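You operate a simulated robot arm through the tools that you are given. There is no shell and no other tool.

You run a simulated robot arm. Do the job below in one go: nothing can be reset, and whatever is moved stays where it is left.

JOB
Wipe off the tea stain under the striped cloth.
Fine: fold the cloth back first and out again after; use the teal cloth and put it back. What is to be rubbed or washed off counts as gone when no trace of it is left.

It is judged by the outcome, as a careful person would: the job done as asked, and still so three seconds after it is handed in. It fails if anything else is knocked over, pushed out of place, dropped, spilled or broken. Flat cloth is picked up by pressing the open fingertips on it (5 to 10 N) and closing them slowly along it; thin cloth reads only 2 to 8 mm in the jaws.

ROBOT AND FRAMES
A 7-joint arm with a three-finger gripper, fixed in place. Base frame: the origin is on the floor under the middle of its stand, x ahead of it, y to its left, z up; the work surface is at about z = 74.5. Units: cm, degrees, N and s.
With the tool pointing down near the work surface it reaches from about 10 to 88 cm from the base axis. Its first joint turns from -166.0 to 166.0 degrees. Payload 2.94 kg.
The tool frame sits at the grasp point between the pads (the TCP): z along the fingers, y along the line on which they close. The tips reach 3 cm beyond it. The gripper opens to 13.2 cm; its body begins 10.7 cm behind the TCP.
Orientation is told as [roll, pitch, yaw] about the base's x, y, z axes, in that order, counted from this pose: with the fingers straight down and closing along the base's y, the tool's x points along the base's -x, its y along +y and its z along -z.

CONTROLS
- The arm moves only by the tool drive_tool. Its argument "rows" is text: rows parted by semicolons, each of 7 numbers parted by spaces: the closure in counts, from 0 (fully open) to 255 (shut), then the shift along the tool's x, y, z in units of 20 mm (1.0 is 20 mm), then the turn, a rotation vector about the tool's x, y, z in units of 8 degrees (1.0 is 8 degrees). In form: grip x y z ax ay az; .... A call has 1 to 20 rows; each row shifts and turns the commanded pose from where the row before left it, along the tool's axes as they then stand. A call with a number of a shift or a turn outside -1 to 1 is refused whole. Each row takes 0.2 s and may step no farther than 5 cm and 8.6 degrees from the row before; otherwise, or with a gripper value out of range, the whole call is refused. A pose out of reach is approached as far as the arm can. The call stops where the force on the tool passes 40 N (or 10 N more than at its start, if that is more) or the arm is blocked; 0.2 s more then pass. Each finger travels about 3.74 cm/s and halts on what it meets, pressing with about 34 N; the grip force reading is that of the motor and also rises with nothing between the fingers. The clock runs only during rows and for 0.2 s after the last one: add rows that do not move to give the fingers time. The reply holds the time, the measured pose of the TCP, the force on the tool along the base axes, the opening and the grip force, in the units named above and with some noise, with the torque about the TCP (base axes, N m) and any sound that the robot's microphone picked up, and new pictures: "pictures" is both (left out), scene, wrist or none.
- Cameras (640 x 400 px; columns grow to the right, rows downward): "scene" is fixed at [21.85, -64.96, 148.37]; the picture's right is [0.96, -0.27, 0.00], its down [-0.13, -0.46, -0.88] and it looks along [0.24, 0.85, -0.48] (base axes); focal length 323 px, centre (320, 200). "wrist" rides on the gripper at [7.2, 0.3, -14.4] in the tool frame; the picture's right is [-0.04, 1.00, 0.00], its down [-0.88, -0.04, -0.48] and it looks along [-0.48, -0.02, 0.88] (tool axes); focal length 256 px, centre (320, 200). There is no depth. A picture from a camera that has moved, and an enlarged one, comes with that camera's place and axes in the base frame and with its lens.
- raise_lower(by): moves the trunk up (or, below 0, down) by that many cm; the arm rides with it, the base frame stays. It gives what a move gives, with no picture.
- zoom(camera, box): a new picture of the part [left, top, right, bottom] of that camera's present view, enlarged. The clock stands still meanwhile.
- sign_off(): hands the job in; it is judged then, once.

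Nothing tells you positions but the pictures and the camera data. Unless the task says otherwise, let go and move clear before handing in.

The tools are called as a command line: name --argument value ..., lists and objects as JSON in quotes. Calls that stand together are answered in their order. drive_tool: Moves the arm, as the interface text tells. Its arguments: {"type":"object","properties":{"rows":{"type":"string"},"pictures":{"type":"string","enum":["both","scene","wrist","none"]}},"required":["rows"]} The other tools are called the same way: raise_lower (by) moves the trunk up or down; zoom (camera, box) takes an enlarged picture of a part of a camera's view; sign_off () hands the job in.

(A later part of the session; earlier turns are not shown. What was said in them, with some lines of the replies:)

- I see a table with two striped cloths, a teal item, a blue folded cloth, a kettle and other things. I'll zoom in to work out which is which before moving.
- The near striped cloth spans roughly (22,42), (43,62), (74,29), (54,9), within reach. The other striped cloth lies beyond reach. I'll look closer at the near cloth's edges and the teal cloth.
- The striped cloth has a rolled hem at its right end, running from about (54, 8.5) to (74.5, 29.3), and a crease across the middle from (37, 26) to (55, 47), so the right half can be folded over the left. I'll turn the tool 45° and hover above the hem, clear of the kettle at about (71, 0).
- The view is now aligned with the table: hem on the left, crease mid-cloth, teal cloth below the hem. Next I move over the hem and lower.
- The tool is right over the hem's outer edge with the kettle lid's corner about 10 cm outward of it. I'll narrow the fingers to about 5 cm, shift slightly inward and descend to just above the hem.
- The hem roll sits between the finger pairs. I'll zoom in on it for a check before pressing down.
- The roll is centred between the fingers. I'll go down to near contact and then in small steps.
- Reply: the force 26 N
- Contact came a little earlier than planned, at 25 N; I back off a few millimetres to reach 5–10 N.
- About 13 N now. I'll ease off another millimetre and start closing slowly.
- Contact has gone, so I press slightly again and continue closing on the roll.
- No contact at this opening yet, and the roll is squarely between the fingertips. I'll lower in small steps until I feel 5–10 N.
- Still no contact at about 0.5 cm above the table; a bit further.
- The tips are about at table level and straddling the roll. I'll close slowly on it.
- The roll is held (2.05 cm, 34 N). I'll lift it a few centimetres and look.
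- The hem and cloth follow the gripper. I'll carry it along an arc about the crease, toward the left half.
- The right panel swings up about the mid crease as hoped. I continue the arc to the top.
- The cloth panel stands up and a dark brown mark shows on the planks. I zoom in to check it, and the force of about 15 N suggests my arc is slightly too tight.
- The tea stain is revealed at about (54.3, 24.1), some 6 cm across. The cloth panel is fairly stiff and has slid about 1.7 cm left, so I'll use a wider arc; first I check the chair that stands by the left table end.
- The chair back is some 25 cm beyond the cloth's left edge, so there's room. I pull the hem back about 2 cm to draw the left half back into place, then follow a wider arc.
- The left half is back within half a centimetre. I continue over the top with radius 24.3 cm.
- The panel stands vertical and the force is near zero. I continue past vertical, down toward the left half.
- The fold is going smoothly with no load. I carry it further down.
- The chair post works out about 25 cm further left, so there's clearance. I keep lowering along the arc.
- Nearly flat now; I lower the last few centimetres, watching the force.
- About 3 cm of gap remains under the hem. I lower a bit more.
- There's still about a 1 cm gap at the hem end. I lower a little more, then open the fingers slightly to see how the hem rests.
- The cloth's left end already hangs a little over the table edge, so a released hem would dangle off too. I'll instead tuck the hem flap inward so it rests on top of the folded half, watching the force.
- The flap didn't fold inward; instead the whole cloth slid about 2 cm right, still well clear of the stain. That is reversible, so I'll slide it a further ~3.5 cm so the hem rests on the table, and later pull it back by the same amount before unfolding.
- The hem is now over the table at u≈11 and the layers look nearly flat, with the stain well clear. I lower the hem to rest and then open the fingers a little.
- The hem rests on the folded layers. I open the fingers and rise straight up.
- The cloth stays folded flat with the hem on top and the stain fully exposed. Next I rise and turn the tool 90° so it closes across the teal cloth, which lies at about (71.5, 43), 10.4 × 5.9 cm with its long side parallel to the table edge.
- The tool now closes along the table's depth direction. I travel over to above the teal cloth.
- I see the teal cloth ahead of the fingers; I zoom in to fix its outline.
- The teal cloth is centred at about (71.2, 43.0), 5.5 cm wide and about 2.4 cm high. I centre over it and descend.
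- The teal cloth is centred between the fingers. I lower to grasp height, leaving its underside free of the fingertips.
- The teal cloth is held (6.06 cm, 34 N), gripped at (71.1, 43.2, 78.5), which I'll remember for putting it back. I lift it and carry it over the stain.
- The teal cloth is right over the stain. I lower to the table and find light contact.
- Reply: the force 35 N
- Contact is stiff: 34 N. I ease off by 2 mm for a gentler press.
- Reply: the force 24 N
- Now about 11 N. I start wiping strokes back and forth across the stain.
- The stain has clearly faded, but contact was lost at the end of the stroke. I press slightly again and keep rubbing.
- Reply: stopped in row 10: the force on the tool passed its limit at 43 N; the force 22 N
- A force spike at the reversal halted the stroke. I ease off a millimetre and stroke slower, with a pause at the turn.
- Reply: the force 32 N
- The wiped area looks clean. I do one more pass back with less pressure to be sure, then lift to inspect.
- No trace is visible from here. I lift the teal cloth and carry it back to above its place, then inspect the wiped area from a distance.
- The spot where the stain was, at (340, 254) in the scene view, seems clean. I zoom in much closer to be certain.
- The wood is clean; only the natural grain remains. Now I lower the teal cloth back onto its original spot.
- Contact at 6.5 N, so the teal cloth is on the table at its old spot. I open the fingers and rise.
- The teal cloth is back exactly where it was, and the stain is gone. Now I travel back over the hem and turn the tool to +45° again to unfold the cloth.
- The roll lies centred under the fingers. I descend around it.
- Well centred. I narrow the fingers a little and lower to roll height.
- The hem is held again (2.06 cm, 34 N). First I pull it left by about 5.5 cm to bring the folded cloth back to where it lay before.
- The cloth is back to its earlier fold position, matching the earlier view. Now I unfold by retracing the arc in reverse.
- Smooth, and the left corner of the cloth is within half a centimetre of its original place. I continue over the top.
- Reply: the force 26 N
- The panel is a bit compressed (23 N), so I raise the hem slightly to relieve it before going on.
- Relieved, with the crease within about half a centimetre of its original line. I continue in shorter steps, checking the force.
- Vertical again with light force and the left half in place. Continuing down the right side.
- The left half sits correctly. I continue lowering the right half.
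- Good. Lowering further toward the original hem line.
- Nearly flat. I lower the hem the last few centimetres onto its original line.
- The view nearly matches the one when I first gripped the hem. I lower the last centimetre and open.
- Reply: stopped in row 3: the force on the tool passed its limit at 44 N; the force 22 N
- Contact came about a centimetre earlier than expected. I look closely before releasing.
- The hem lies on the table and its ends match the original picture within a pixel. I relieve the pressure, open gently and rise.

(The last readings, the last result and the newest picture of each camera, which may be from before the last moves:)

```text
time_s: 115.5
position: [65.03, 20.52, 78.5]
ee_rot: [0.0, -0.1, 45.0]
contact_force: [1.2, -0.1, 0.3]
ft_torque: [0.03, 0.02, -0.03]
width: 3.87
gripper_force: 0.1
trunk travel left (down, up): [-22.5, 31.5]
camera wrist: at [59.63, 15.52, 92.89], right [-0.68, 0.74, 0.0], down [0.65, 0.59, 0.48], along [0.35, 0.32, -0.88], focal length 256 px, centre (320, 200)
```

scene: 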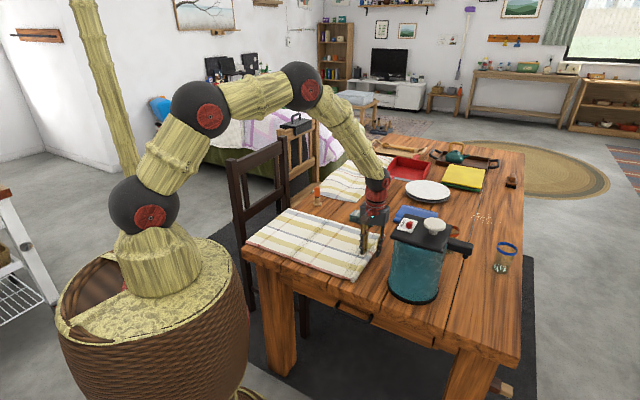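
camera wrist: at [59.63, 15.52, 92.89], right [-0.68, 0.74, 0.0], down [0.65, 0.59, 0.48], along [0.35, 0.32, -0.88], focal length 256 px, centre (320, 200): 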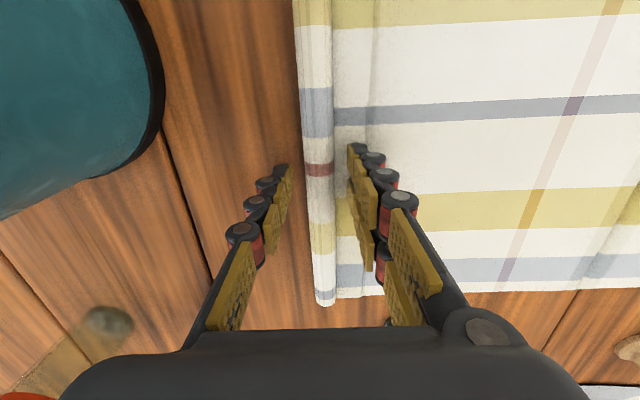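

Released cleanly. I rise straight up clear of the cloth and look at the whole.

drive_tool --rows "180 0 0 -0.4 0 0 0; 180 0 0 -0.8 0 0 0; 180 0 0 -1 0 0 0; 180 0 0 -1 0 0 0; 180 0 0 -1 0 0 0; 180 0 0 -1 0 0 0; 180 0 0 -1 0 0 0; 180 0 0 -1 0 0 0; 180 0 0 -1 0 0 0; 180 0 0 -1 0 0 0; 180 0 0 -1 0 0 0; 180 0 0 -1 0 0 0; 180 0 0 -1 0 0 0; 180 0 0 0 0 0 0"

zoom --camera "scene" --box '[240, 200, 340, 290]'

zoom --camera "scene" --box '[320, 200, 400, 290]'

zoom --camera "scene" --box '[230, 130, 530, 320]'

```text
time_s: 118.5
position: [64.98, 20.25, 102.82]
ee_rot: [0.1, -0.1, 45.1]
contact_force: [0.1, -0.9, -0.2]
ft_torque: [-0.03, 0.04, -0.02]
width: 3.89
gripper_force: 0.1
trunk travel left (down, up): [-22.5, 31.5]
camera wrist: at [59.67, 15.41, 117.27], right [-0.68, 0.74, 0.0], down [0.65, 0.59, 0.48], along [0.35, 0.32, -0.88], focal length 256 px, centre (320, 200)
```

scene: 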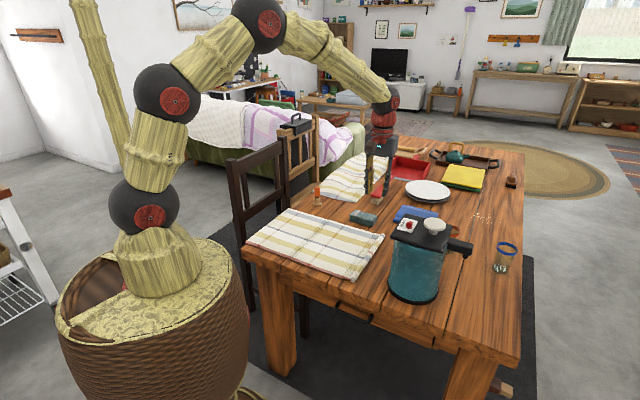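
wrist: 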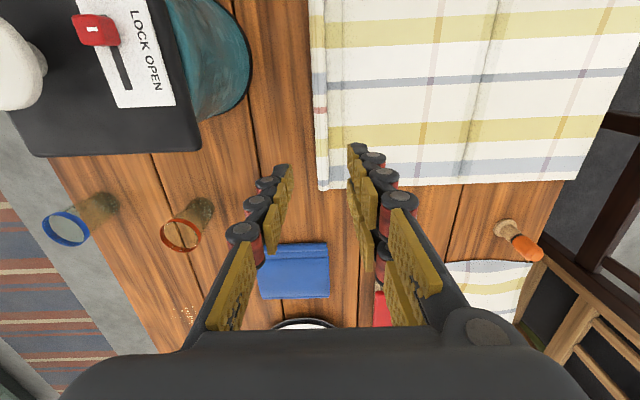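

```text
4.44 times, centred on (290, 245) of scene
camera zoom: at [21.85, -64.96, 148.37], right [0.96, -0.27, 0.0], down [-0.13, -0.46, -0.88], along [0.24, 0.85, -0.48], focal length 1435 px, centre (453, 0)
```

zoom: 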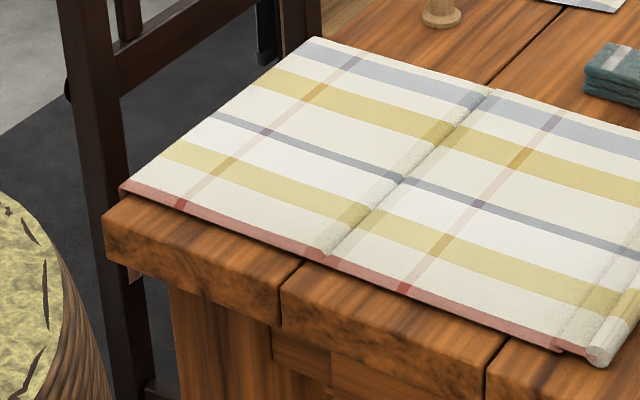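

```text
4.44 times, centred on (360, 245) of scene
camera zoom: at [21.85, -64.96, 148.37], right [0.96, -0.27, 0.0], down [-0.13, -0.46, -0.88], along [0.24, 0.85, -0.48], focal length 1435 px, centre (142, 0)
```

zoom: 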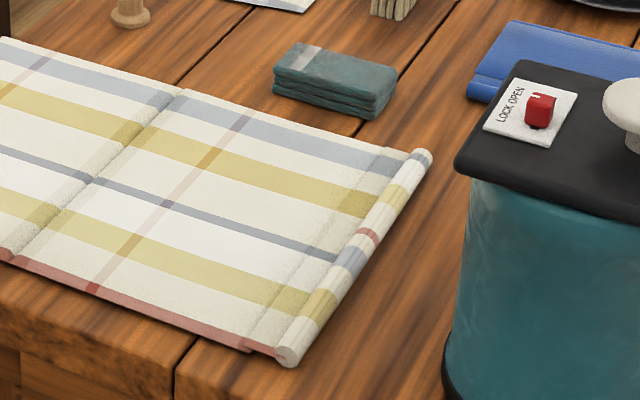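

```text
2.11 times, centred on (380, 225) of scene
camera zoom: at [21.85, -64.96, 148.37], right [0.96, -0.27, 0.0], down [-0.13, -0.46, -0.88], along [0.24, 0.85, -0.48], focal length 680 px, centre (194, 147)
```

zoom: 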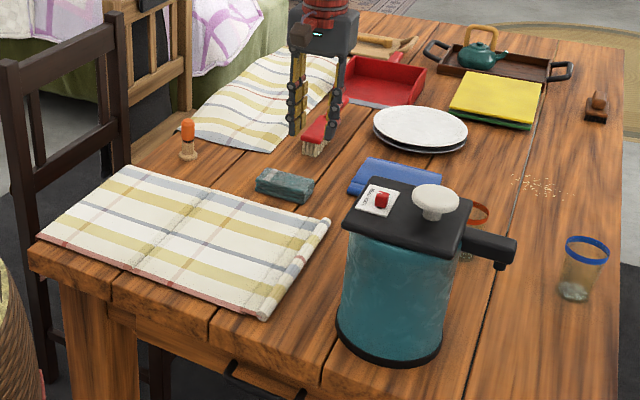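

The striped cloth lies flat again, and its corners and hem match the first pictures to within about a pixel. The teal cloth is back on its spot, no trace of the stain showed in the close-ups, and nothing else has moved. The gripper is empty and well clear, so I hand the job in.

sign_off

```text
The job is handed in.
```

The tea stain under the striped cloth is wiped off, and close-up pictures of the table showed no trace of it before I covered it again.

- **Striped cloth:** I folded the right half back to reach the stain. It slid a few centimetres while folded, so I pulled it back. Unfolded, it lies within about a pixel of where it started in the pictures.
- **Teal cloth:** I used it for the wiping and put it back on its original spot. It is now visibly darker from the tea.
- **Everything else:** nothing else on the table looks moved or knocked over. The gripper was empty and about 25 cm above the cloth when I handed in.
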